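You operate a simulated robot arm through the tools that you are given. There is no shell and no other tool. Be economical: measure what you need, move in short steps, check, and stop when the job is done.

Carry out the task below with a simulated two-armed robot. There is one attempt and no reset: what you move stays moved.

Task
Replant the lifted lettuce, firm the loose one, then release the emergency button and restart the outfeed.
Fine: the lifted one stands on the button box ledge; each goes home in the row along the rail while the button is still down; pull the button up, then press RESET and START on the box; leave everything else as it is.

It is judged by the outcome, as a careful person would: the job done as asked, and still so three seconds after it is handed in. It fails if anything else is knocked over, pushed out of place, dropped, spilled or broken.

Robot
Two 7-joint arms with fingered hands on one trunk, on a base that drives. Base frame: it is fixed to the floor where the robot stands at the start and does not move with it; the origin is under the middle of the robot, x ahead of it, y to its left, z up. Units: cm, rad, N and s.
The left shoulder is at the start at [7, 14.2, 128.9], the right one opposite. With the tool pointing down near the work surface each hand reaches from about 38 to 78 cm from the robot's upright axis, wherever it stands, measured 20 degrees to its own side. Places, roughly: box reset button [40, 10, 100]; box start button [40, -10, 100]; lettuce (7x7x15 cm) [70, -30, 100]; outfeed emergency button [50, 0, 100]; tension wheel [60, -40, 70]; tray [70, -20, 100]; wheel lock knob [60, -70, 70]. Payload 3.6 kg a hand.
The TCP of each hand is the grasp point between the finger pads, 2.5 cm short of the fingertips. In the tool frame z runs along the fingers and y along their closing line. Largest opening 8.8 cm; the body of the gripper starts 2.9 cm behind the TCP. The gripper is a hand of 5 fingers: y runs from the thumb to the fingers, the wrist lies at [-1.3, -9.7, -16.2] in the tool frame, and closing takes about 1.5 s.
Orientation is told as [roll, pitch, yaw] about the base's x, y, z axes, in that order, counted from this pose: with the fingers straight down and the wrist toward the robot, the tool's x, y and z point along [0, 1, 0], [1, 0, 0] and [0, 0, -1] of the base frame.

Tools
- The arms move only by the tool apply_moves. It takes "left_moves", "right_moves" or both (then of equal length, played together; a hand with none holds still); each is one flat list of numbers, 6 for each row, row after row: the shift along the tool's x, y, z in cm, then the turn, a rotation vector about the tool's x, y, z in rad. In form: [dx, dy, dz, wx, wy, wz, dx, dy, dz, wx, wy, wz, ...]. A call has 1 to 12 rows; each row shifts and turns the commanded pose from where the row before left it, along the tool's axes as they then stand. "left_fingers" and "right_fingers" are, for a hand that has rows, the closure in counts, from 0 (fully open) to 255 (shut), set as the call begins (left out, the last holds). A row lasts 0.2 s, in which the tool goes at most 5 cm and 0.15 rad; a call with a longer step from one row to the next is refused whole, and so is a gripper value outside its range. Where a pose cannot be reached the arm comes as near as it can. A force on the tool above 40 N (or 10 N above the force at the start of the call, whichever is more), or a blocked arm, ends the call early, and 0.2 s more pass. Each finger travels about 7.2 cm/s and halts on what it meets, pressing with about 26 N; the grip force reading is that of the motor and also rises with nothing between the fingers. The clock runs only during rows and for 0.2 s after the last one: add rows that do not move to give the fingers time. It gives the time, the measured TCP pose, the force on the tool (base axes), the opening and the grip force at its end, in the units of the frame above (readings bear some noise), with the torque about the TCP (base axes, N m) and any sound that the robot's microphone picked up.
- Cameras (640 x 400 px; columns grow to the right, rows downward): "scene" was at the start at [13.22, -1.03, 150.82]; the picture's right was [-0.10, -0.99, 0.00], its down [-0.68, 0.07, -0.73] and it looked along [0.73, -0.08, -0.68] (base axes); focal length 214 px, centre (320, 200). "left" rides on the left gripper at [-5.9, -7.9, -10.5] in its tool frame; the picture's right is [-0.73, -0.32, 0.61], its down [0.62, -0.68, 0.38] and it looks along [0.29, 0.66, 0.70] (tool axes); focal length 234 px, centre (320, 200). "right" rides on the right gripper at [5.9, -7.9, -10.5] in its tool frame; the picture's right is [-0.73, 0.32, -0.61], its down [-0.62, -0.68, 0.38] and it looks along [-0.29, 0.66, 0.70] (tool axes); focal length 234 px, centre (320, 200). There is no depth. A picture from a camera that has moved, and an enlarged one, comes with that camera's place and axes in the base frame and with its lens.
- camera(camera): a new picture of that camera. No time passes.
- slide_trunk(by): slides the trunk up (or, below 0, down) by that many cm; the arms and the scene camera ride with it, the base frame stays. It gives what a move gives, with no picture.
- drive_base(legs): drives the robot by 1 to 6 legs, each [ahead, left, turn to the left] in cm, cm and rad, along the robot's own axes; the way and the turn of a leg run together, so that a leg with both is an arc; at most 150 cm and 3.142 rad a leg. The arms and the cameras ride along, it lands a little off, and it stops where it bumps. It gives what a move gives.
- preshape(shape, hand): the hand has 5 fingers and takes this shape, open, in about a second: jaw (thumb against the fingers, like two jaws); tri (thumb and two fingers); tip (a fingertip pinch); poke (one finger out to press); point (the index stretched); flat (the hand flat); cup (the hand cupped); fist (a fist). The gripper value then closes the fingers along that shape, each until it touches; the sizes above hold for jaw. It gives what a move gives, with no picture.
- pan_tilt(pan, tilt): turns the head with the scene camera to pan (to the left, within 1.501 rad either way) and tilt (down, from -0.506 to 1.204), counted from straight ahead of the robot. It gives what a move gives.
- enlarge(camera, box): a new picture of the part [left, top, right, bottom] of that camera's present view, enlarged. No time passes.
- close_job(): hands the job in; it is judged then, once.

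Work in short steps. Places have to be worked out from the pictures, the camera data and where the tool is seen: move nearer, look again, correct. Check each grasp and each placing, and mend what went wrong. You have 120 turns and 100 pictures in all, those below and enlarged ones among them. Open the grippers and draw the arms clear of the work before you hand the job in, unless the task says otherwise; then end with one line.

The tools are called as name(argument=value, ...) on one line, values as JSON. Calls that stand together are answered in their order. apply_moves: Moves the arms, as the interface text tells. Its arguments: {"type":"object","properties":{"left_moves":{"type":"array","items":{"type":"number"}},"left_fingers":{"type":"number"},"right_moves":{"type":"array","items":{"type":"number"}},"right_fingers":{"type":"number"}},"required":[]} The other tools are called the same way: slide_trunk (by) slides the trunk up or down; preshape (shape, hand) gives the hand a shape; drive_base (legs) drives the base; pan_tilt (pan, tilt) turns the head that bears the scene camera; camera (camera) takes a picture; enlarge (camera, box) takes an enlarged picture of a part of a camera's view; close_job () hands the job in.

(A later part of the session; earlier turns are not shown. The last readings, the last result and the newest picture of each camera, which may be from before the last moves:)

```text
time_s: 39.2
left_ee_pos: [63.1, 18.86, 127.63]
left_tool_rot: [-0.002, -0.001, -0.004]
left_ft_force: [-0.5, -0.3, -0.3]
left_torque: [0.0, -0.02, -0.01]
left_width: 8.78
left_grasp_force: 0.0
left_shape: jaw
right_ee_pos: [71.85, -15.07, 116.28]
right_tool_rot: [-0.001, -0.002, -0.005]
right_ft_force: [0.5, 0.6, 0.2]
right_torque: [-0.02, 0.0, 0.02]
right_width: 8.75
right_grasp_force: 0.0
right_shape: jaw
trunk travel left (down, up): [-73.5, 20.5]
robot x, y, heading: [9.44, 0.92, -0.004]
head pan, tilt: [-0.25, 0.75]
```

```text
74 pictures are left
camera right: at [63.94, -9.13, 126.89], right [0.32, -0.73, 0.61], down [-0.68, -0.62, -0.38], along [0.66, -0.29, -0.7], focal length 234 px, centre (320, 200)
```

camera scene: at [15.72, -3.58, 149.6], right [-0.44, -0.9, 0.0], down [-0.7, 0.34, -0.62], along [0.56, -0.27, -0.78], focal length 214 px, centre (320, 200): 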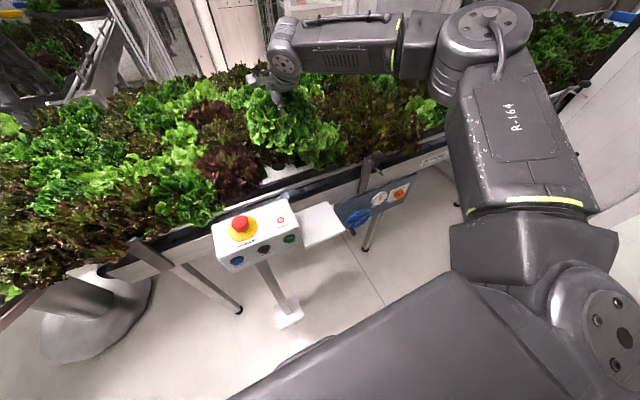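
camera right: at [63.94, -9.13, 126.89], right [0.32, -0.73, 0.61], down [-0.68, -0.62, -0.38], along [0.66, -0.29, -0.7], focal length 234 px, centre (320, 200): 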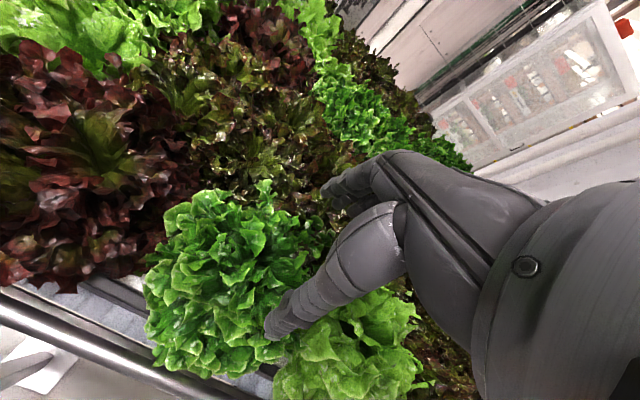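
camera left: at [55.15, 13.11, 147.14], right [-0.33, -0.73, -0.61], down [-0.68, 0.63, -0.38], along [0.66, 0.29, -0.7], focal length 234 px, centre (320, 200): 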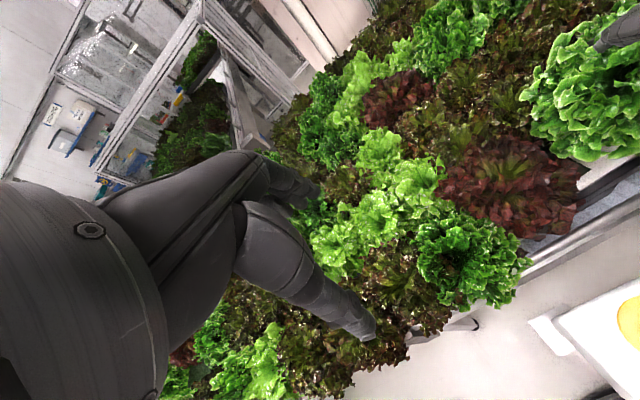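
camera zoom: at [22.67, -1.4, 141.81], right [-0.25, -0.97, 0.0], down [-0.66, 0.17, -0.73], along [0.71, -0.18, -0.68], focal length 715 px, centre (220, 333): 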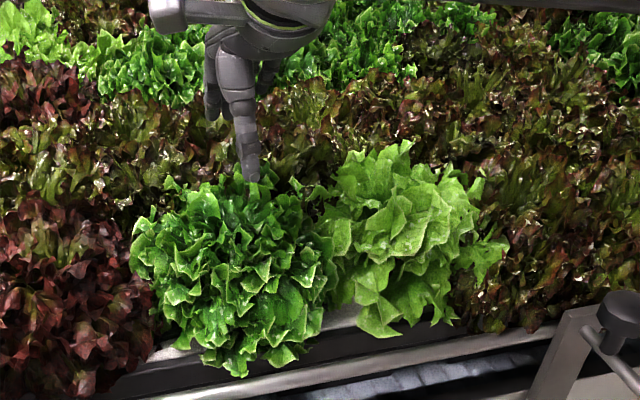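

It stays upright in the hole. I raise the hand and back away to view both plants from the side at low height.

apply_moves(right_moves=[0, -2, -3, 0, 0, 0, -1, -3, -3, 0, 0, 0, -1, -3, -3, 0, 0, 0, -1, -3, 0, 0, 0, 0])

drive_base(legs=[[-36, 0, 0]])

slide_trunk(by=-24)

pan_tilt(pan=-0.25, tilt=0.15)

enlarge(camera="scene", box=[245, 150, 405, 250])

```text
time_s: 40.2
left_ee_pos: [62.87, 18.78, 127.57]
left_tool_rot: [0.001, -0.002, -0.004]
left_ft_force: [0.5, 0.4, -1.1]
left_torque: [0.01, 0.0, -0.01]
left_width: 8.82
left_grasp_force: 0.1
left_shape: jaw
right_ee_pos: [60.63, -18.16, 125.35]
right_tool_rot: [0.001, 0.0, -0.007]
right_ft_force: [0.5, 0.5, 1.0]
right_torque: [-0.01, -0.03, 0.01]
right_width: 8.78
right_grasp_force: 0.0
right_shape: jaw
trunk travel left (down, up): [-73.5, 20.5]
robot x, y, heading: [9.76, 0.97, -0.004]
head pan, tilt: [-0.25, 0.75]
```

```text
time_s: 42.5
left_ee_pos: [27.13, 18.99, 127.5]
left_tool_rot: [0.0, 0.0, -0.004]
left_ft_force: [0.4, 0.5, 0.1]
left_torque: [-0.02, 0.03, 0.0]
left_width: 8.79
left_grasp_force: 0.1
left_shape: jaw
right_ee_pos: [25.01, -18.02, 125.27]
right_tool_rot: [-0.002, 0.0, -0.007]
right_ft_force: [0.5, 0.3, 0.5]
right_torque: [0.01, 0.01, 0.02]
right_width: 8.79
right_grasp_force: 0.1
right_shape: jaw
trunk travel left (down, up): [-73.5, 20.5]
robot x, y, heading: [-26.2, 0.98, -0.007]
head pan, tilt: [-0.25, 0.75]
```

```text
time_s: 45.0
left_ee_pos: [26.98, 18.93, 103.53]
left_tool_rot: [-0.001, 0.0, -0.005]
left_ft_force: [-0.4, -0.1, -0.9]
left_torque: [-0.01, 0.01, 0.0]
left_width: 8.78
left_grasp_force: 0.0
left_shape: jaw
right_ee_pos: [24.83, -17.98, 101.28]
right_tool_rot: [0.001, -0.001, -0.007]
right_ft_force: [0.0, -0.7, -0.2]
right_torque: [0.01, 0.0, 0.03]
right_width: 8.77
right_grasp_force: 0.0
right_shape: jaw
trunk travel left (down, up): [-49.5, 44.5]
robot x, y, heading: [-26.48, 0.79, -0.006]
head pan, tilt: [-0.25, 0.75]
```

```text
time_s: 46.0
left_ee_pos: [27.05, 18.98, 103.49]
left_tool_rot: [0.0, 0.002, -0.006]
left_ft_force: [-0.6, 0.9, 0.2]
left_torque: [-0.04, -0.02, 0.05]
left_width: 8.77
left_grasp_force: 0.1
left_shape: jaw
right_ee_pos: [24.87, -17.96, 101.19]
right_tool_rot: [0.001, -0.003, -0.007]
right_ft_force: [0.1, -0.2, 0.3]
right_torque: [-0.04, -0.01, -0.03]
right_width: 8.77
right_grasp_force: 0.0
right_shape: jaw
trunk travel left (down, up): [-49.5, 44.5]
robot x, y, heading: [-26.51, 1.14, -0.005]
head pan, tilt: [-0.25, 0.15]
```

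```text
4.00 times, centred on (325, 200) of scene
camera zoom: at [-12.37, -1.47, 123.23], right [-0.25, -0.97, 0.0], down [-0.15, 0.04, -0.99], along [0.96, -0.25, -0.15], focal length 858 px, centre (300, 200)
```

zoom: 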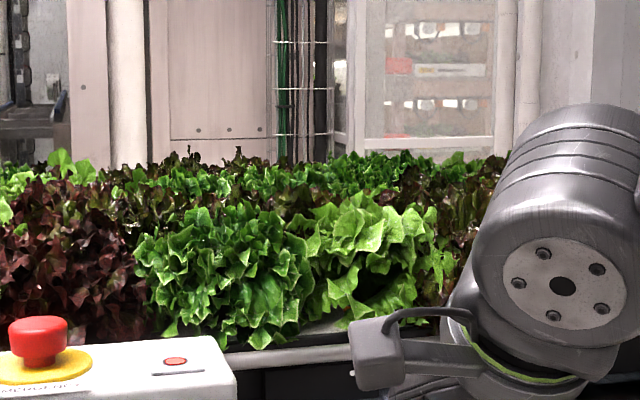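

The replanted one sits about level with its red neighbour; the light green seems ~2 cm higher. I move the right arm aside to see its base.

apply_moves(right_moves=[-4, -1, 1, 0, 0, 0, -4, -1, 0, 0, 0, 0, -4, 0, 0, 0, 0, 0, -4, 0, 0, 0, 0, 0, -4, 0, 0, 0, 0, 0])

enlarge(camera="scene", box=[265, 180, 385, 255])

```text
time_s: 47.2
left_ee_pos: [27.04, 19.04, 103.53]
left_tool_rot: [-0.001, 0.0, -0.006]
left_ft_force: [0.4, -1.3, -0.3]
left_torque: [-0.02, -0.01, 0.0]
left_width: 8.78
left_grasp_force: 0.2
left_shape: jaw
right_ee_pos: [22.8, -38.27, 100.22]
right_tool_rot: [0.002, -0.001, -0.004]
right_ft_force: [-0.8, 0.2, 1.2]
right_torque: [0.01, -0.04, -0.01]
right_width: 8.74
right_grasp_force: 0.0
right_shape: jaw
trunk travel left (down, up): [-49.5, 44.5]
robot x, y, heading: [-26.38, 1.03, -0.004]
head pan, tilt: [-0.25, 0.15]
```

```text
5.33 times, centred on (325, 218) of scene
camera zoom: at [-12.37, -1.56, 123.24], right [-0.25, -0.97, 0.0], down [-0.14, 0.04, -0.99], along [0.96, -0.25, -0.15], focal length 1144 px, centre (293, 107)
```

zoom: 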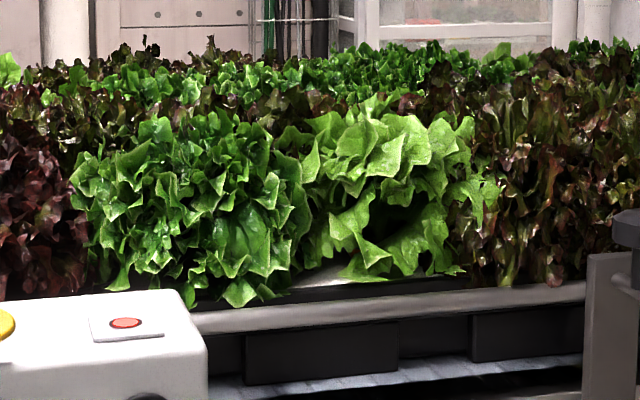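

The light green one leans, with its underside showing. I return and take close looks from above with the hand camera.

slide_trunk(by=26)

drive_base(legs=[[36, 0, 0.004]])

pan_tilt(pan=-0.5, tilt=0.75)

enlarge(camera="scene", box=[200, 90, 380, 210])

camera(camera="right")

```text
time_s: 49.9
left_ee_pos: [27.07, 18.93, 129.66]
left_tool_rot: [0.001, 0.002, -0.005]
left_ft_force: [-0.6, -0.1, -0.2]
left_torque: [0.02, 0.01, 0.04]
left_width: 8.77
left_grasp_force: 0.1
left_shape: jaw
right_ee_pos: [22.69, -38.03, 126.37]
right_tool_rot: [0.003, -0.001, -0.007]
right_ft_force: [0.4, -0.3, 0.5]
right_torque: [0.03, -0.03, 0.03]
right_width: 8.77
right_grasp_force: 0.0
right_shape: jaw
trunk travel left (down, up): [-75.5, 18.5]
robot x, y, heading: [-26.35, 1.12, -0.007]
head pan, tilt: [-0.25, 0.15]
```

```text
time_s: 52.2
left_ee_pos: [63.65, 18.87, 129.66]
left_tool_rot: [-0.001, -0.001, -0.003]
left_ft_force: [0.8, -0.1, -0.1]
left_torque: [-0.02, 0.04, 0.01]
left_width: 8.77
left_grasp_force: 0.1
left_shape: jaw
right_ee_pos: [59.48, -38.19, 126.4]
right_tool_rot: [0.003, -0.002, -0.005]
right_ft_force: [0.4, -1.0, 0.5]
right_torque: [0.01, -0.01, -0.02]
right_width: 8.78
right_grasp_force: 0.0
right_shape: jaw
trunk travel left (down, up): [-75.5, 18.5]
robot x, y, heading: [10.75, 0.73, -0.009]
head pan, tilt: [-0.25, 0.15]
```

```text
time_s: 53.2
left_ee_pos: [63.68, 18.91, 129.69]
left_tool_rot: [0.001, 0.0, -0.005]
left_ft_force: [0.5, -1.0, -0.6]
left_torque: [-0.04, -0.01, -0.02]
left_width: 8.79
left_grasp_force: 0.0
left_shape: jaw
right_ee_pos: [59.56, -38.12, 126.45]
right_tool_rot: [0.001, -0.001, -0.006]
right_ft_force: [0.4, -1.0, 0.3]
right_torque: [0.0, 0.01, 0.01]
right_width: 8.79
right_grasp_force: 0.1
right_shape: jaw
trunk travel left (down, up): [-75.5, 18.5]
robot x, y, heading: [10.55, 1.0, -0.005]
head pan, tilt: [-0.499, 0.75]
```

```text
3.33 times, centred on (290, 150) of scene
camera zoom: at [22.64, -3.34, 143.82], right [-0.48, -0.88, 0.0], down [-0.6, 0.33, -0.73], along [0.64, -0.35, -0.68], focal length 715 px, centre (420, 367)
```

zoom: 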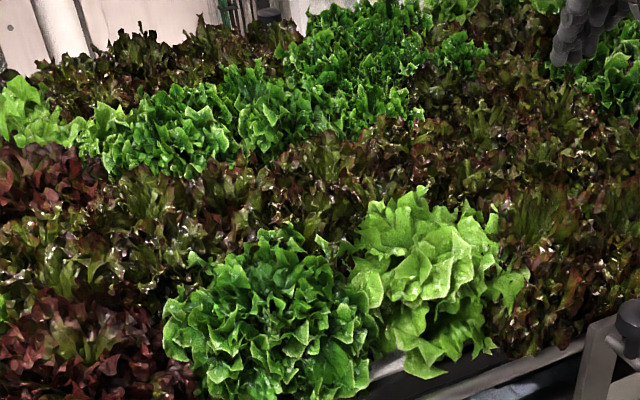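

```text
70 pictures are left
camera right: at [51.61, -32.21, 137.0], right [0.32, -0.73, 0.61], down [-0.68, -0.62, -0.38], along [0.66, -0.29, -0.7], focal length 234 px, centre (320, 200)
```

right: 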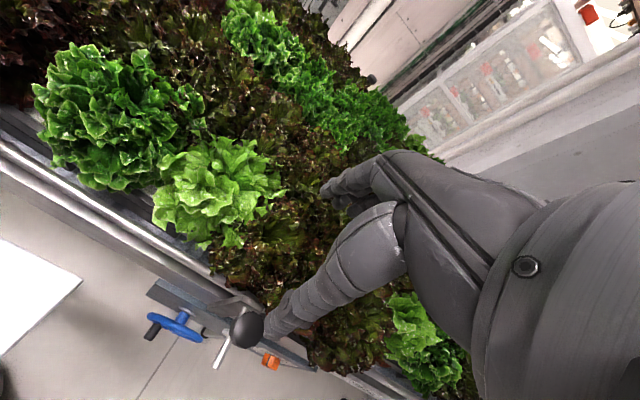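

Both crowns line up: replanted ~(71.5,-15), loose ~(71,-30.2). I bring the right hand left to look more closely at its tilt.

apply_moves(right_moves=[4, 0, 0, 0, 0, 0, 4, 0, -1, 0, 0, 0, 4, 0, 0, 0, 0, 0, 4, 0, 0, 0, 0, 0])

camera(camera="right")

```text
time_s: 54.2
left_ee_pos: [63.84, 19.07, 129.46]
left_tool_rot: [-0.003, 0.002, -0.003]
left_ft_force: [-0.2, -1.2, 0.7]
left_torque: [0.01, 0.0, 0.01]
left_width: 8.76
left_grasp_force: 0.1
left_shape: jaw
right_ee_pos: [59.55, -21.65, 127.53]
right_tool_rot: [-0.002, 0.0, -0.006]
right_ft_force: [-0.2, 0.7, 0.6]
right_torque: [-0.05, 0.03, -0.04]
right_width: 8.79
right_grasp_force: 0.0
right_shape: jaw
trunk travel left (down, up): [-75.5, 18.5]
robot x, y, heading: [10.45, 1.03, -0.003]
head pan, tilt: [-0.499, 0.75]
```

```text
69 pictures are left
camera right: at [51.71, -15.73, 138.04], right [0.32, -0.73, 0.61], down [-0.68, -0.62, -0.38], along [0.66, -0.29, -0.7], focal length 234 px, centre (320, 200)
```

right: 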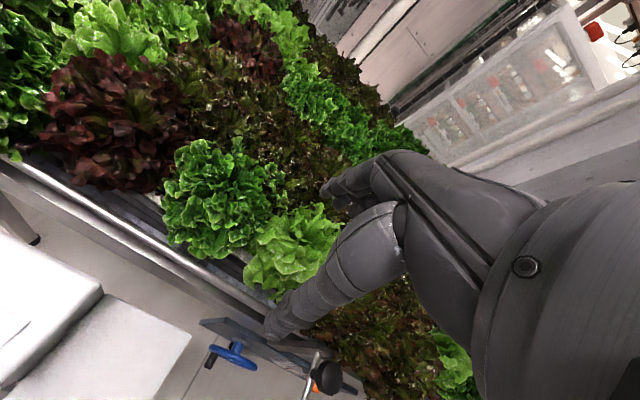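

The loose crown is at about (71,-30). I bring the open hand above it, then descend around its heart.

apply_moves(right_moves=[-2.1, 3, 0, 0, 0, 0, -2.1, 3, 2.5, 0, 0, 0, -2.1, 3, 2.5, 0, 0, 0, -2.05, 2.6, 2.5, 0, 0, 0, 0, 0, 0, 0, 0, 0])

camera(camera="right")

enlarge(camera="scene", box=[200, 90, 380, 210])

```text
time_s: 55.4
left_ee_pos: [63.76, 18.82, 129.6]
left_tool_rot: [-0.003, 0.0, -0.004]
left_ft_force: [0.1, 0.3, 0.5]
left_torque: [0.02, 0.01, 0.0]
left_width: 8.76
left_grasp_force: 0.0
left_shape: jaw
right_ee_pos: [71.1, -30.41, 119.97]
right_tool_rot: [0.001, -0.002, -0.005]
right_ft_force: [0.5, -0.9, 0.5]
right_torque: [-0.01, 0.0, -0.02]
right_width: 8.77
right_grasp_force: 0.0
right_shape: jaw
trunk travel left (down, up): [-75.5, 18.5]
robot x, y, heading: [10.32, 0.97, -0.008]
head pan, tilt: [-0.499, 0.75]
```

```text
68 pictures are left
camera right: at [63.12, -24.44, 130.56], right [0.32, -0.73, 0.61], down [-0.68, -0.62, -0.39], along [0.66, -0.29, -0.69], focal length 234 px, centre (320, 200)
```

right: 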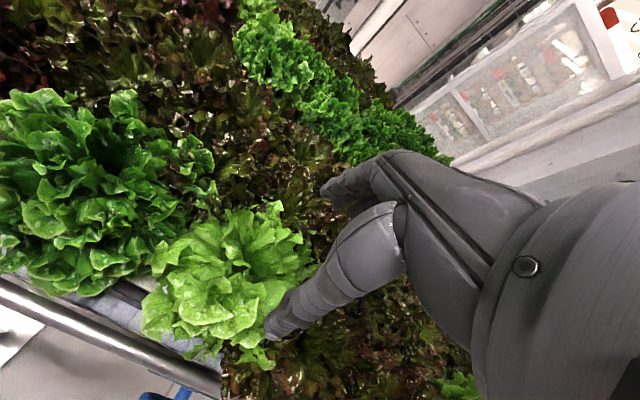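

```text
3.33 times, centred on (290, 150) of scene
camera zoom: at [22.61, -3.28, 143.81], right [-0.48, -0.88, 0.0], down [-0.6, 0.33, -0.73], along [0.64, -0.35, -0.68], focal length 715 px, centre (420, 367)
```

zoom: 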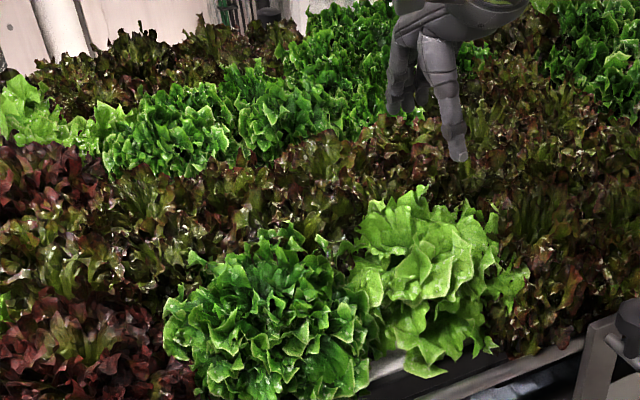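

Crown centre reads ~(70.3,-29.5). I shift slightly and descend to z≈107.

apply_moves(right_moves=[0.7, -0.6, 2.5, 0, 0, 0, 0, 0, 2.5, 0, 0, 0, 0, 0, 2.5, 0, 0, 0, 0, 0, 2.5, 0, 0, 0, 0, 0, 2, 0, 0, 0, 0, 0, 0, 0, 0, 0])

camera(camera="right")

enlarge(camera="scene", box=[200, 90, 380, 210])

```text
time_s: 56.8
left_ee_pos: [63.74, 18.87, 129.53]
left_tool_rot: [0.0, -0.001, -0.003]
left_ft_force: [-0.5, 0.7, 0.5]
left_torque: [0.01, 0.0, 0.01]
left_width: 8.75
left_grasp_force: 0.1
left_shape: jaw
right_ee_pos: [70.69, -29.71, 107.9]
right_tool_rot: [0.003, 0.001, -0.006]
right_ft_force: [0.5, 0.1, 0.5]
right_torque: [0.0, 0.02, -0.01]
right_width: 8.78
right_grasp_force: 0.0
right_shape: jaw
trunk travel left (down, up): [-75.5, 18.5]
robot x, y, heading: [10.39, 0.81, -0.001]
head pan, tilt: [-0.499, 0.75]
```

```text
66 pictures are left
camera right: at [62.77, -23.76, 118.49], right [0.32, -0.73, 0.61], down [-0.68, -0.62, -0.38], along [0.66, -0.29, -0.7], focal length 234 px, centre (320, 200)
```

right: 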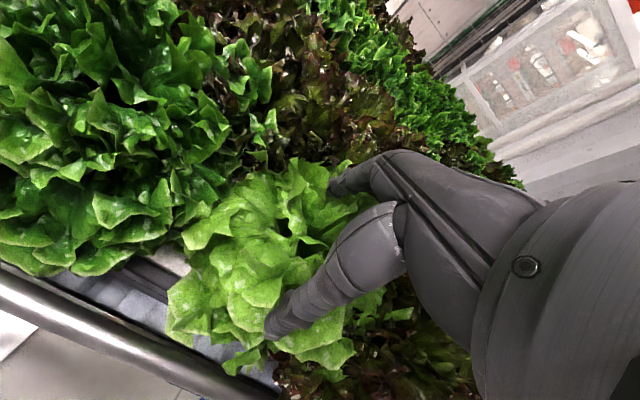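

```text
3.33 times, centred on (290, 150) of scene
camera zoom: at [22.69, -3.36, 143.8], right [-0.48, -0.88, 0.0], down [-0.6, 0.33, -0.73], along [0.64, -0.35, -0.68], focal length 715 px, centre (420, 367)
```

zoom: 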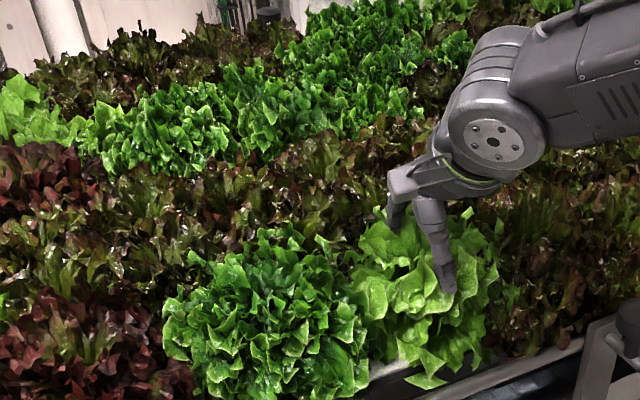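

Centred, untouched. I go down 2.5 cm further and close.

apply_moves(right_moves=[0, 0, 0.9, 0, 0, 0, 0, 0, 0.9, 0, 0, 0, 0, 0, 0.7, 0, 0, 0, 0, 0, 0, 0, 0, 0])

apply_moves(right_moves=[0, 0, 0, 0, 0, 0, 0, 0, 0, 0, 0, 0, 0, 0, 0, 0, 0, 0, 0, 0, 0, 0, 0, 0, 0, 0, 0, 0, 0, 0, 0, 0, 0, 0, 0, 0, 0, 0, 0, 0, 0, 0, 0, 0, 0, 0, 0, 0], right_fingers=160)

camera(camera="right")

```text
time_s: 57.8
left_ee_pos: [63.71, 19.14, 129.47]
left_tool_rot: [-0.003, 0.0, -0.003]
left_ft_force: [0.3, -0.3, -0.5]
left_torque: [0.0, 0.0, 0.0]
left_width: 8.76
left_grasp_force: 0.1
left_shape: jaw
right_ee_pos: [70.66, -29.66, 105.68]
right_tool_rot: [0.001, -0.004, -0.004]
right_ft_force: [12.8, 2.1, 18.3]
right_torque: [-0.19, -1.14, 0.28]
right_width: 8.81
right_grasp_force: 0.0
right_shape: jaw
trunk travel left (down, up): [-75.5, 18.5]
robot x, y, heading: [10.31, 0.78, -0.004]
head pan, tilt: [-0.499, 0.75]
```

```text
time_s: 59.6
left_ee_pos: [63.86, 18.8, 129.55]
left_tool_rot: [0.001, -0.001, -0.003]
left_ft_force: [0.1, 0.0, 0.8]
left_torque: [-0.01, 0.0, 0.03]
left_width: 8.73
left_grasp_force: 0.1
left_shape: jaw
right_ee_pos: [70.65, -29.97, 105.3]
right_tool_rot: [0.0, -0.001, -0.005]
right_ft_force: [1.9, -0.2, 0.3]
right_torque: [-0.02, -0.1, 0.03]
right_width: 5.36
right_grasp_force: 26.2
right_shape: jaw
trunk travel left (down, up): [-75.5, 18.5]
robot x, y, heading: [10.33, 0.73, -0.005]
head pan, tilt: [-0.499, 0.75]
```

```text
64 pictures are left
camera right: at [62.74, -23.87, 115.99], right [0.32, -0.73, 0.61], down [-0.68, -0.62, -0.38], along [0.66, -0.29, -0.7], focal length 234 px, centre (320, 200)
```

right: 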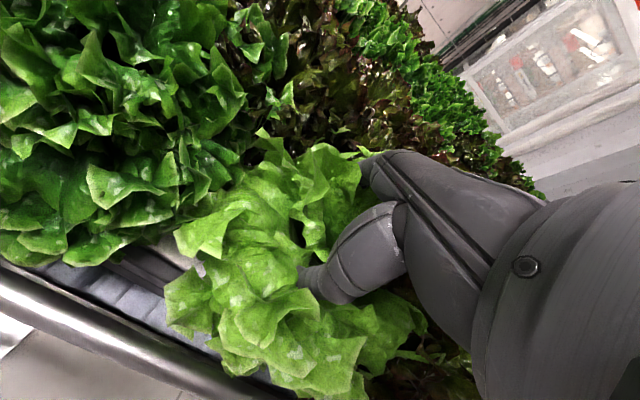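

It's held (width 5.4). I press down in small steps and read side loads to guide it upright into its hole.

apply_moves(right_moves=[0, 0, 0.5, 0, 0, 0, 0, 0, 0, 0, 0, 0], right_fingers=190)

apply_moves(right_moves=[0, 0, 0.5, 0, 0, 0, 0, 0, 0, 0, 0, 0])

```text
time_s: 60.2
left_ee_pos: [63.75, 19.01, 129.54]
left_tool_rot: [-0.003, 0.0, -0.003]
left_ft_force: [-0.1, -0.3, 0.1]
left_torque: [-0.01, 0.0, 0.0]
left_width: 8.76
left_grasp_force: 0.1
left_shape: jaw
right_ee_pos: [70.52, -29.75, 105.13]
right_tool_rot: [0.003, -0.004, -0.005]
right_ft_force: [6.7, 0.1, 10.5]
right_torque: [-0.13, -0.49, 0.1]
right_width: 5.35
right_grasp_force: 26.2
right_shape: jaw
trunk travel left (down, up): [-75.5, 18.5]
robot x, y, heading: [10.3, 0.83, -0.007]
head pan, tilt: [-0.499, 0.75]
```

```text
time_s: 60.8
left_ee_pos: [63.49, 19.1, 129.6]
left_tool_rot: [-0.004, -0.001, -0.004]
left_ft_force: [-0.4, -0.5, 1.0]
left_torque: [0.01, 0.01, 0.05]
left_width: 8.75
left_grasp_force: 0.1
left_shape: jaw
right_ee_pos: [70.5, -29.5, 104.77]
right_tool_rot: [0.0, -0.007, -0.006]
right_ft_force: [10.9, 3.8, 25.4]
right_torque: [-0.15, -0.85, 0.15]
right_width: 5.4
right_grasp_force: 26.0
right_shape: jaw
trunk travel left (down, up): [-75.5, 18.5]
robot x, y, heading: [10.56, 0.92, -0.008]
head pan, tilt: [-0.499, 0.75]
```

Strong resistance with +x side load: it needs to move ahead. I ease up 0.8 cm and shift +x 0.8 cm.

apply_moves(right_moves=[0, 0, -0.8, 0, 0, 0, 0, 0.4, 0, 0, 0, 0, 0, 0.4, 0, 0, 0, 0, 0, 0, 0, 0, 0, 0])

camera(camera="scene")

```text
time_s: 61.8
left_ee_pos: [63.65, 18.8, 129.65]
left_tool_rot: [-0.001, 0.002, -0.003]
left_ft_force: [0.2, -0.3, 0.4]
left_torque: [0.01, 0.01, 0.01]
left_width: 8.75
left_grasp_force: 0.0
left_shape: jaw
right_ee_pos: [71.21, -29.94, 105.15]
right_tool_rot: [0.0, 0.0, -0.006]
right_ft_force: [-2.5, -0.3, -0.7]
right_torque: [0.09, 0.28, 0.02]
right_width: 5.39
right_grasp_force: 25.8
right_shape: jaw
trunk travel left (down, up): [-75.5, 18.5]
robot x, y, heading: [10.61, 0.57, -0.01]
head pan, tilt: [-0.499, 0.75]
```

```text
63 pictures are left
camera scene: at [22.59, -3.33, 143.8], right [-0.48, -0.88, 0.0], down [-0.6, 0.33, -0.73], along [0.64, -0.35, -0.68], focal length 214 px, centre (320, 200)
```

scene: 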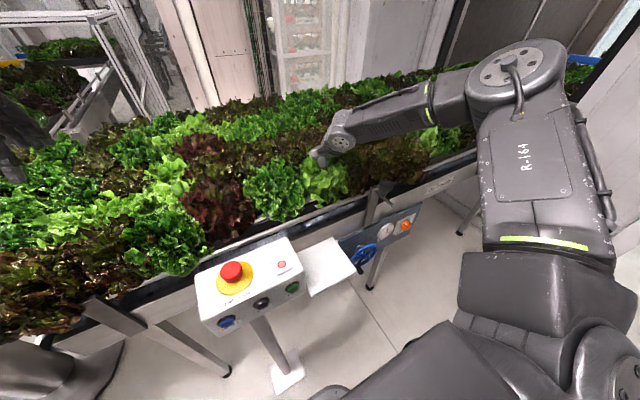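

Side load has nearly vanished at x≈71.2. I press down again in small steps.

apply_moves(right_moves=[0, 0, 0.4, 0, 0, 0, 0, 0, 0, 0, 0, 0])

apply_moves(right_moves=[0, 0, 0.5, 0, 0, 0, 0, 0, 0, 0, 0, 0])

```text
time_s: 62.4
left_ee_pos: [63.57, 19.0, 129.56]
left_tool_rot: [-0.003, -0.002, -0.005]
left_ft_force: [0.2, 0.0, 0.4]
left_torque: [0.05, -0.04, 0.01]
left_width: 8.75
left_grasp_force: 0.0
left_shape: jaw
right_ee_pos: [71.37, -29.63, 105.01]
right_tool_rot: [0.001, -0.005, -0.006]
right_ft_force: [0.0, 2.8, 11.3]
right_torque: [0.01, 0.13, 0.03]
right_width: 5.42
right_grasp_force: 25.7
right_shape: jaw
trunk travel left (down, up): [-75.5, 18.5]
robot x, y, heading: [10.6, 0.79, -0.005]
head pan, tilt: [-0.499, 0.75]
```

```text
time_s: 63.0
left_ee_pos: [63.55, 19.25, 129.61]
left_tool_rot: [-0.004, -0.002, -0.004]
left_ft_force: [-0.5, -0.4, 0.1]
left_torque: [-0.03, 0.01, 0.0]
left_width: 8.75
left_grasp_force: 0.0
left_shape: jaw
right_ee_pos: [71.36, -29.62, 104.52]
right_tool_rot: [-0.002, -0.005, -0.003]
right_ft_force: [7.1, 4.8, 23.4]
right_torque: [-0.07, -0.41, 0.1]
right_width: 5.39
right_grasp_force: 26.1
right_shape: jaw
trunk travel left (down, up): [-75.5, 18.5]
robot x, y, heading: [10.61, 1.09, -0.004]
head pan, tilt: [-0.499, 0.75]
```

Still reacting toward +x/+y. I shift a bit that way and press once more.

apply_moves(right_moves=[0, 0, -0.4, 0, 0, 0, 0.4, 0.5, 0, 0, 0, 0, 0, 0, 0, 0, 0, 0])

apply_moves(right_moves=[0, 0, 0.5, 0, 0, 0, 0, 0, 0, 0, 0, 0])

apply_moves(right_moves=[0, 0, 0.5, 0, 0, 0, 0, 0, 0, 0, 0, 0])

```text
time_s: 63.8
left_ee_pos: [63.79, 18.83, 129.47]
left_tool_rot: [-0.001, 0.001, -0.003]
left_ft_force: [-0.2, -0.2, -0.7]
left_torque: [-0.01, 0.02, -0.01]
left_width: 8.78
left_grasp_force: 0.0
left_shape: jaw
right_ee_pos: [71.72, -29.49, 104.55]
right_tool_rot: [-0.002, 0.002, -0.007]
right_ft_force: [0.6, 1.4, 1.2]
right_torque: [0.08, 0.01, 0.01]
right_width: 4.88
right_grasp_force: 25.7
right_shape: jaw
trunk travel left (down, up): [-75.5, 18.5]
robot x, y, heading: [10.41, 1.14, -0.002]
head pan, tilt: [-0.499, 0.75]
```

```text
time_s: 64.4
left_ee_pos: [63.72, 19.05, 129.46]
left_tool_rot: [-0.001, -0.002, -0.003]
left_ft_force: [-0.3, 0.3, 0.0]
left_torque: [0.02, -0.02, 0.01]
left_width: 8.77
left_grasp_force: 0.1
left_shape: jaw
right_ee_pos: [71.92, -29.37, 104.38]
right_tool_rot: [-0.001, -0.005, -0.005]
right_ft_force: [4.4, 3.4, 10.2]
right_torque: [0.03, -0.1, 0.01]
right_width: 4.9
right_grasp_force: 25.5
right_shape: jaw
trunk travel left (down, up): [-75.5, 18.5]
robot x, y, heading: [10.6, 1.02, -0.006]
head pan, tilt: [-0.499, 0.75]
```

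```text
time_s: 65.0
left_ee_pos: [63.73, 19.18, 129.59]
left_tool_rot: [-0.005, -0.001, -0.003]
left_ft_force: [-0.5, 0.3, 0.2]
left_torque: [-0.01, -0.01, -0.01]
left_width: 8.74
left_grasp_force: 0.0
left_shape: jaw
right_ee_pos: [71.96, -29.19, 103.87]
right_tool_rot: [-0.001, -0.003, -0.004]
right_ft_force: [11.0, 6.5, 19.4]
right_torque: [0.06, -0.53, 0.17]
right_width: 4.94
right_grasp_force: 26.1
right_shape: jaw
trunk travel left (down, up): [-75.5, 18.5]
robot x, y, heading: [10.62, 0.57, -0.003]
head pan, tilt: [-0.499, 0.75]
```

The grip width dropped (it turned upright or slipped). I open and rise to look.

apply_moves(right_moves=[0, 0, 0, 0, 0, 0, 0, 0, 0, 0, 0, 0, 0, 0, 0, 0, 0, 0, 0, 0, 0, 0, 0, 0, 0, 0, 0, 0, 0, 0], right_fingers=0)

apply_moves(right_moves=[0, 0, -1.5, 0, 0, 0, 0, 0, -3, 0, 0, 0, 0, 0, -4, 0, 0, 0, 0, 0, -4, 0, 0, 0, 0, 0, -3, 0, 0, 0])

enlarge(camera="scene", box=[200, 90, 380, 210])

camera(camera="right")

```text
time_s: 66.2
left_ee_pos: [63.74, 18.86, 129.6]
left_tool_rot: [0.002, 0.001, -0.004]
left_ft_force: [-0.2, -0.5, -0.4]
left_torque: [-0.02, 0.02, 0.01]
left_width: 8.77
left_grasp_force: 0.0
left_shape: jaw
right_ee_pos: [71.85, -29.52, 103.55]
right_tool_rot: [-0.001, -0.002, -0.004]
right_ft_force: [1.2, 0.6, 0.7]
right_torque: [0.03, 0.03, 0.07]
right_width: 8.77
right_grasp_force: 0.0
right_shape: jaw
trunk travel left (down, up): [-75.5, 18.5]
robot x, y, heading: [10.59, 0.71, -0.007]
head pan, tilt: [-0.499, 0.75]
```

```text
time_s: 67.4
left_ee_pos: [63.72, 18.78, 129.61]
left_tool_rot: [-0.002, 0.0, -0.003]
left_ft_force: [1.0, 0.8, -1.2]
left_torque: [-0.03, 0.02, 0.01]
left_width: 8.77
left_grasp_force: 0.1
left_shape: jaw
right_ee_pos: [71.61, -29.48, 119.23]
right_tool_rot: [0.0, -0.003, -0.005]
right_ft_force: [0.4, 0.6, 0.3]
right_torque: [-0.01, 0.03, 0.01]
right_width: 8.76
right_grasp_force: 0.2
right_shape: jaw
trunk travel left (down, up): [-75.5, 18.5]
robot x, y, heading: [10.17, 1.09, -0.009]
head pan, tilt: [-0.499, 0.75]
```

```text
3.33 times, centred on (290, 150) of scene
camera zoom: at [22.63, -3.3, 143.81], right [-0.48, -0.88, 0.0], down [-0.6, 0.33, -0.73], along [0.64, -0.35, -0.68], focal length 715 px, centre (420, 367)
```

zoom: 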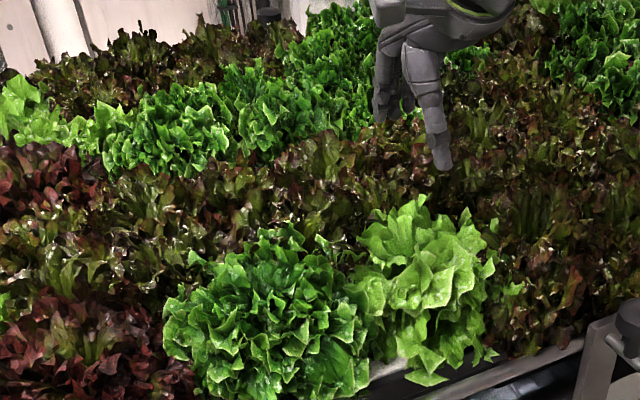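

```text
61 pictures are left
camera right: at [63.75, -23.46, 129.84], right [0.32, -0.73, 0.61], down [-0.68, -0.62, -0.38], along [0.66, -0.29, -0.7], focal length 234 px, centre (320, 200)
```

right: 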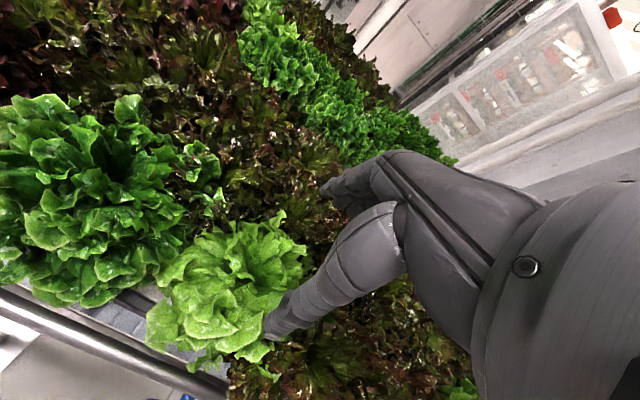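

It changed slightly (lower). I back off again for the low side view to judge upright and height.

apply_moves(right_moves=[-2, -3, -2, 0, 0, 0, -3, -3, -2, 0, 0, 0, -4, -3, -2, 0, 0, 0, -4, -2, 0, 0, 0, 0])

drive_base(legs=[[-36, 0, 0]])

slide_trunk(by=-26)

pan_tilt(pan=-0.3, tilt=0.15)

camera(camera="scene")

```text
refused: row 3 steps farther than a row can; nothing moved
```

```text
time_s: 69.7
left_ee_pos: [28.08, 18.72, 129.62]
left_tool_rot: [0.0, 0.003, -0.011]
left_ft_force: [0.5, -0.4, 0.4]
left_torque: [0.01, -0.01, -0.03]
left_width: 8.78
left_grasp_force: 0.0
left_shape: jaw
right_ee_pos: [35.78, -29.58, 119.12]
right_tool_rot: [0.001, -0.001, -0.013]
right_ft_force: [1.0, 0.4, 0.3]
right_torque: [0.03, 0.01, 0.04]
right_width: 8.78
right_grasp_force: 0.0
right_shape: jaw
trunk travel left (down, up): [-75.5, 18.5]
robot x, y, heading: [-25.29, 1.74, -0.01]
head pan, tilt: [-0.499, 0.75]
```

```text
time_s: 72.4
left_ee_pos: [28.0, 18.93, 103.53]
left_tool_rot: [0.001, -0.001, -0.013]
left_ft_force: [0.8, -0.2, -0.1]
left_torque: [0.01, 0.01, 0.0]
left_width: 8.79
left_grasp_force: 0.1
left_shape: jaw
right_ee_pos: [35.57, -29.52, 93.19]
right_tool_rot: [0.001, -0.002, -0.012]
right_ft_force: [0.1, 0.7, 1.2]
right_torque: [0.0, 0.0, 0.03]
right_width: 8.8
right_grasp_force: 0.0
right_shape: jaw
trunk travel left (down, up): [-49.5, 44.5]
robot x, y, heading: [-25.4, 1.25, -0.009]
head pan, tilt: [-0.499, 0.75]
```

```text
time_s: 73.4
left_ee_pos: [27.98, 18.64, 103.45]
left_tool_rot: [0.001, 0.0, -0.01]
left_ft_force: [0.1, 0.1, -0.5]
left_torque: [-0.04, 0.01, -0.02]
left_width: 8.74
left_grasp_force: 0.2
left_shape: jaw
right_ee_pos: [35.57, -29.61, 93.15]
right_tool_rot: [0.002, 0.0, -0.014]
right_ft_force: [0.5, -0.4, 0.0]
right_torque: [0.02, 0.01, -0.02]
right_width: 8.81
right_grasp_force: 0.0
right_shape: jaw
trunk travel left (down, up): [-49.5, 44.5]
robot x, y, heading: [-25.69, 1.3, -0.012]
head pan, tilt: [-0.3, 0.15]
```

```text
60 pictures are left
camera scene: at [-11.65, -1.92, 123.23], right [-0.31, -0.95, 0.0], down [-0.14, 0.05, -0.99], along [0.94, -0.3, -0.15], focal length 214 px, centre (320, 200)
```

scene: 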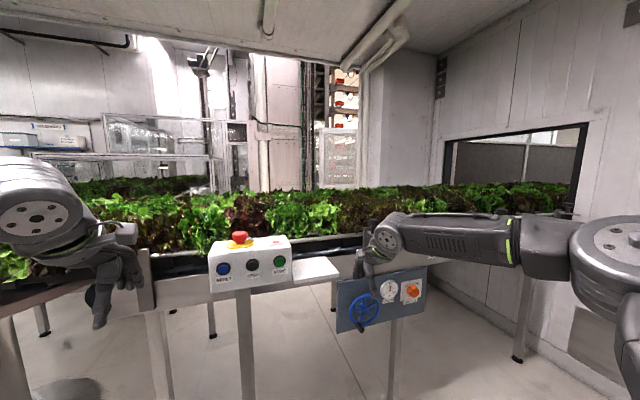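

One row was too long, but the base moves were clear. I enlarge the plants.

enlarge(camera="scene", box=[255, 180, 375, 255])

```text
5.33 times, centred on (315, 218) of scene
camera zoom: at [-11.65, -1.92, 123.23], right [-0.31, -0.95, 0.0], down [-0.14, 0.05, -0.99], along [0.94, -0.3, -0.15], focal length 1144 px, centre (347, 107)
```

zoom: 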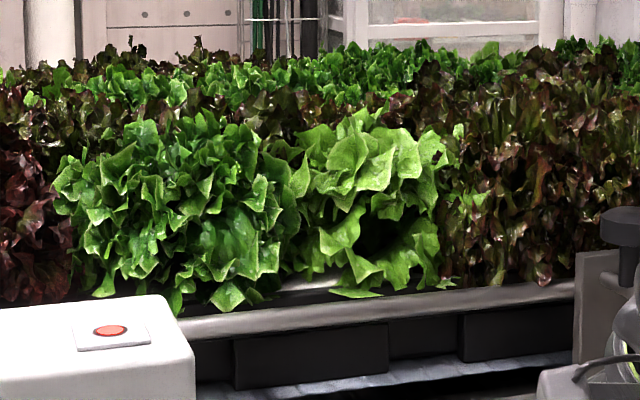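

The loose one came down ~1 cm but I can't yet tell its lean. I drive right to look straight at it, a bit lower.

drive_base(legs=[[0, -28, 0.01]])

slide_trunk(by=-6)

pan_tilt(pan=0, tilt=0.15)

enlarge(camera="scene", box=[250, 160, 410, 260])

```text
time_s: 75.3
left_ee_pos: [27.68, -7.96, 103.56]
left_tool_rot: [0.001, -0.001, -0.001]
left_ft_force: [0.1, 0.1, 0.0]
left_torque: [0.01, -0.03, 0.0]
left_width: 8.78
left_grasp_force: 0.0
left_shape: jaw
right_ee_pos: [35.51, -56.25, 93.12]
right_tool_rot: [0.002, -0.003, -0.001]
right_ft_force: [-0.3, 0.4, -0.5]
right_torque: [0.03, -0.03, 0.03]
right_width: 8.78
right_grasp_force: 0.1
right_shape: jaw
trunk travel left (down, up): [-49.5, 44.5]
robot x, y, heading: [-25.37, -25.98, -0.005]
head pan, tilt: [-0.3, 0.15]
```

```text
time_s: 76.3
left_ee_pos: [27.54, -7.89, 97.56]
left_tool_rot: [-0.003, 0.0, 0.001]
left_ft_force: [-0.1, -0.4, 0.0]
left_torque: [0.0, -0.02, -0.03]
left_width: 8.78
left_grasp_force: 0.0
left_shape: jaw
right_ee_pos: [35.75, -56.18, 87.2]
right_tool_rot: [0.003, 0.001, -0.001]
right_ft_force: [-0.1, 0.0, 1.6]
right_torque: [-0.03, 0.03, 0.0]
right_width: 8.79
right_grasp_force: 0.0
right_shape: jaw
trunk travel left (down, up): [-43.5, 50.5]
robot x, y, heading: [-25.78, -25.81, 0.005]
head pan, tilt: [-0.3, 0.15]
```

```text
time_s: 77.1
left_ee_pos: [27.61, -7.91, 97.57]
left_tool_rot: [-0.001, -0.001, 0.001]
left_ft_force: [0.2, 0.1, 0.0]
left_torque: [0.02, -0.03, 0.02]
left_width: 8.78
left_grasp_force: 0.0
left_shape: jaw
right_ee_pos: [35.74, -56.18, 87.26]
right_tool_rot: [0.002, -0.002, -0.001]
right_ft_force: [-0.1, -0.1, 0.1]
right_torque: [0.0, 0.0, -0.01]
right_width: 8.76
right_grasp_force: 0.0
right_shape: jaw
trunk travel left (down, up): [-43.5, 50.5]
robot x, y, heading: [-25.89, -26.02, 0.0]
head pan, tilt: [0.0, 0.15]
```

```text
4.00 times, centred on (330, 210) of scene
camera zoom: at [-11.38, -26.26, 117.24], right [0.0, -1.0, 0.0], down [-0.15, 0.0, -0.99], along [0.99, 0.0, -0.15], focal length 858 px, centre (280, 160)
```

zoom: 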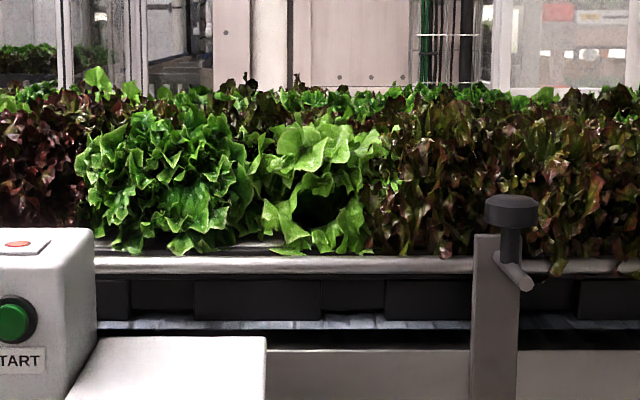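

From the front it looks centred at y≈-30.3, but lean toward the robot is unclear. I raise up and yaw the right hand by 90° so its camera can look along the row.

slide_trunk(by=32)

apply_moves(right_moves=[0, 0, -1, 0, 0, -0.145, 0, 0, -1, 0, 0, -0.145, 0, 0, -1, 0, 0, -0.145, 0, 0, -1, 0, 0, -0.145, 0, 0, -1, 0, 0, -0.145, 0, 0, 0, 0, 0, -0.145, 0, 0, 0, 0, 0, -0.145, 0, 0, 0, 0, 0, -0.145, 0, 0, 0, 0, 0, -0.145, 0, 0, 0, 0, 0, -0.145, 0, 0, 0, 0, 0, -0.12])

camera(camera="scene")

```text
time_s: 80.3
left_ee_pos: [27.62, -7.84, 129.56]
left_tool_rot: [-0.001, -0.001, 0.0]
left_ft_force: [-0.6, -0.4, -0.3]
left_torque: [0.01, 0.02, 0.0]
left_width: 8.77
left_grasp_force: 0.1
left_shape: jaw
right_ee_pos: [35.66, -56.19, 119.26]
right_tool_rot: [0.0, -0.003, -0.002]
right_ft_force: [0.4, -0.6, 0.1]
right_torque: [-0.02, 0.0, 0.0]
right_width: 8.79
right_grasp_force: 0.0
right_shape: jaw
trunk travel left (down, up): [-75.5, 18.5]
robot x, y, heading: [-25.67, -26.22, -0.003]
head pan, tilt: [0.0, 0.15]
```

```text
time_s: 82.7
left_ee_pos: [27.68, -7.67, 129.58]
left_tool_rot: [-0.001, -0.001, 0.0]
left_ft_force: [-1.1, 1.3, 0.2]
left_torque: [0.02, 0.04, -0.02]
left_width: 8.79
left_grasp_force: 0.0
left_shape: jaw
right_ee_pos: [32.46, -49.56, 119.37]
right_tool_rot: [-0.006, 0.004, 1.566]
right_ft_force: [-1.1, -0.3, 0.3]
right_torque: [-0.01, -0.02, -0.04]
right_width: 8.8
right_grasp_force: 0.1
right_shape: jaw
right hand out of reach, approached as far as the arm can: row 9, 10, 11
trunk travel left (down, up): [-75.5, 18.5]
robot x, y, heading: [-25.52, -26.17, -0.006]
head pan, tilt: [0.0, 0.15]
```

```text
57 pictures are left
camera scene: at [-11.38, -26.16, 149.24], right [0.0, -1.0, 0.0], down [-0.15, 0.0, -0.99], along [0.99, 0.0, -0.15], focal length 214 px, centre (320, 200)
```

scene: 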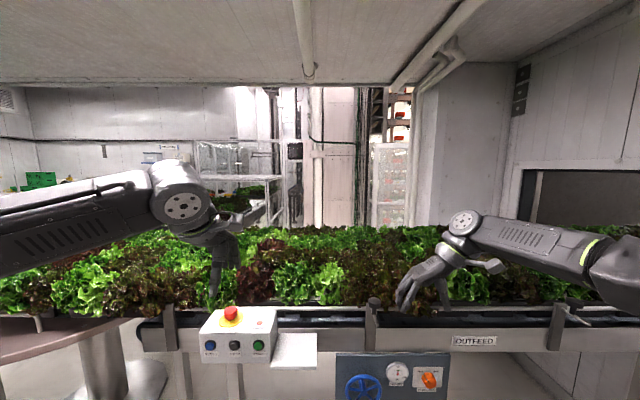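

Yaw done. I drive ahead so the hand camera comes to the right of the loose lettuce, looking left along the row.

drive_base(legs=[[34, 0, 0]])

camera(camera="right")

```text
time_s: 84.9
left_ee_pos: [61.94, -8.03, 129.7]
left_tool_rot: [-0.001, -0.004, -0.002]
left_ft_force: [-1.2, 0.1, -0.2]
left_torque: [0.0, 0.0, -0.02]
left_width: 8.75
left_grasp_force: 0.0
left_shape: jaw
right_ee_pos: [66.69, -49.89, 119.51]
right_tool_rot: [-0.008, 0.003, 1.563]
right_ft_force: [-0.2, 0.3, -0.4]
right_torque: [0.01, -0.01, -0.04]
right_width: 8.79
right_grasp_force: 0.1
right_shape: jaw
trunk travel left (down, up): [-75.5, 18.5]
robot x, y, heading: [8.8, -26.42, -0.002]
head pan, tilt: [0.0, 0.15]
```

```text
56 pictures are left
camera right: at [60.71, -57.59, 130.05], right [0.72, 0.32, 0.61], down [0.62, -0.69, -0.38], along [0.3, 0.65, -0.7], focal length 234 px, centre (320, 200)
```

right: 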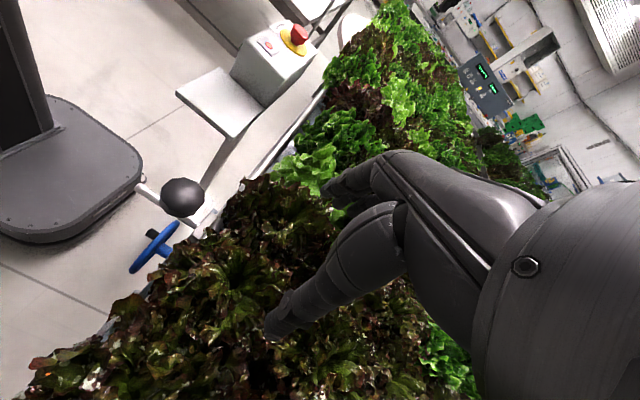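

Good viewpoint; I move 9 cm nearer and enlarge.

apply_moves(right_moves=[1, 3, 0, 0, 0, 0, 1, 3, 0, 0, 0, 0, 1, 3, 0, 0, 0, 0])

enlarge(camera="right", box=[160, 60, 400, 220])

```text
time_s: 85.7
left_ee_pos: [62.1, -7.97, 129.51]
left_tool_rot: [-0.002, 0.0, 0.0]
left_ft_force: [-0.5, -0.1, 0.1]
left_torque: [0.01, 0.04, 0.03]
left_width: 8.74
left_grasp_force: 0.0
left_shape: jaw
right_ee_pos: [64.03, -40.71, 119.32]
right_tool_rot: [-0.005, 0.003, 1.564]
right_ft_force: [-0.2, -0.2, -0.3]
right_torque: [0.04, 0.03, 0.03]
right_width: 8.8
right_grasp_force: 0.0
right_shape: jaw
trunk travel left (down, up): [-75.5, 18.5]
robot x, y, heading: [8.85, -26.05, -0.002]
head pan, tilt: [0.0, 0.15]
```

```text
2.50 times, centred on (280, 140) of right
camera zoom: at [57.95, -48.44, 129.93], right [0.73, 0.32, 0.61], down [0.62, -0.69, -0.38], along [0.3, 0.65, -0.7], focal length 585 px, centre (420, 350)
```

zoom: 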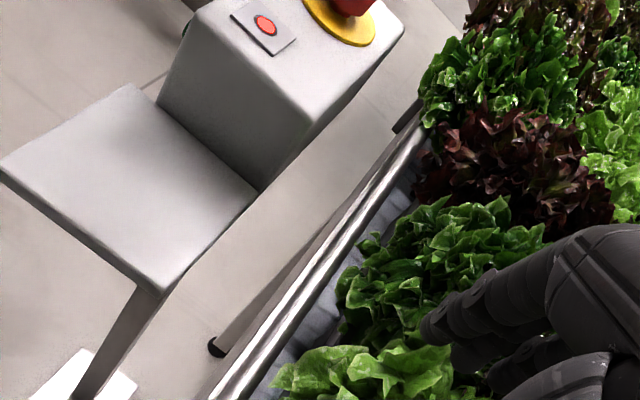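

I need the whole loose plant in view; taking the full frame.

apply_moves(right_moves=[0, -4, -2, 0, 0, 0])

enlarge(camera="right", box=[190, 100, 430, 260])

```text
time_s: 86.1
left_ee_pos: [61.97, -8.32, 129.6]
left_tool_rot: [0.0, -0.003, -0.003]
left_ft_force: [0.3, -0.4, -0.4]
left_torque: [0.01, 0.03, -0.02]
left_width: 8.75
left_grasp_force: 0.1
left_shape: jaw
right_ee_pos: [63.76, -45.07, 121.72]
right_tool_rot: [-0.007, -0.001, 1.562]
right_ft_force: [-0.6, -0.9, 0.0]
right_torque: [0.01, 0.0, 0.01]
right_width: 8.8
right_grasp_force: 0.1
right_shape: jaw
trunk travel left (down, up): [-75.5, 18.5]
robot x, y, heading: [8.69, -26.49, -0.002]
head pan, tilt: [0.0, 0.15]
```

```text
2.50 times, centred on (310, 180) of right
camera zoom: at [57.75, -52.78, 132.2], right [0.72, 0.32, 0.61], down [0.62, -0.69, -0.38], along [0.3, 0.65, -0.69], focal length 585 px, centre (345, 250)
```

zoom: 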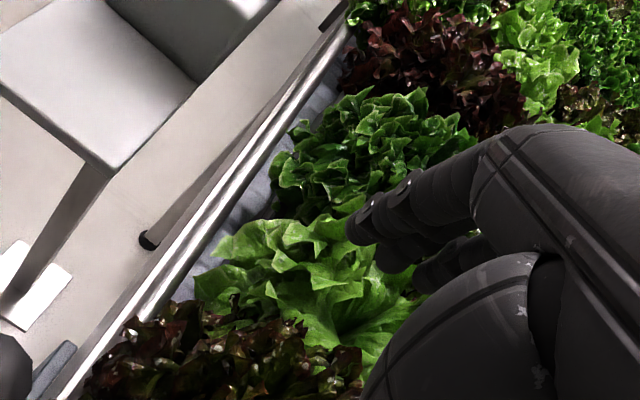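

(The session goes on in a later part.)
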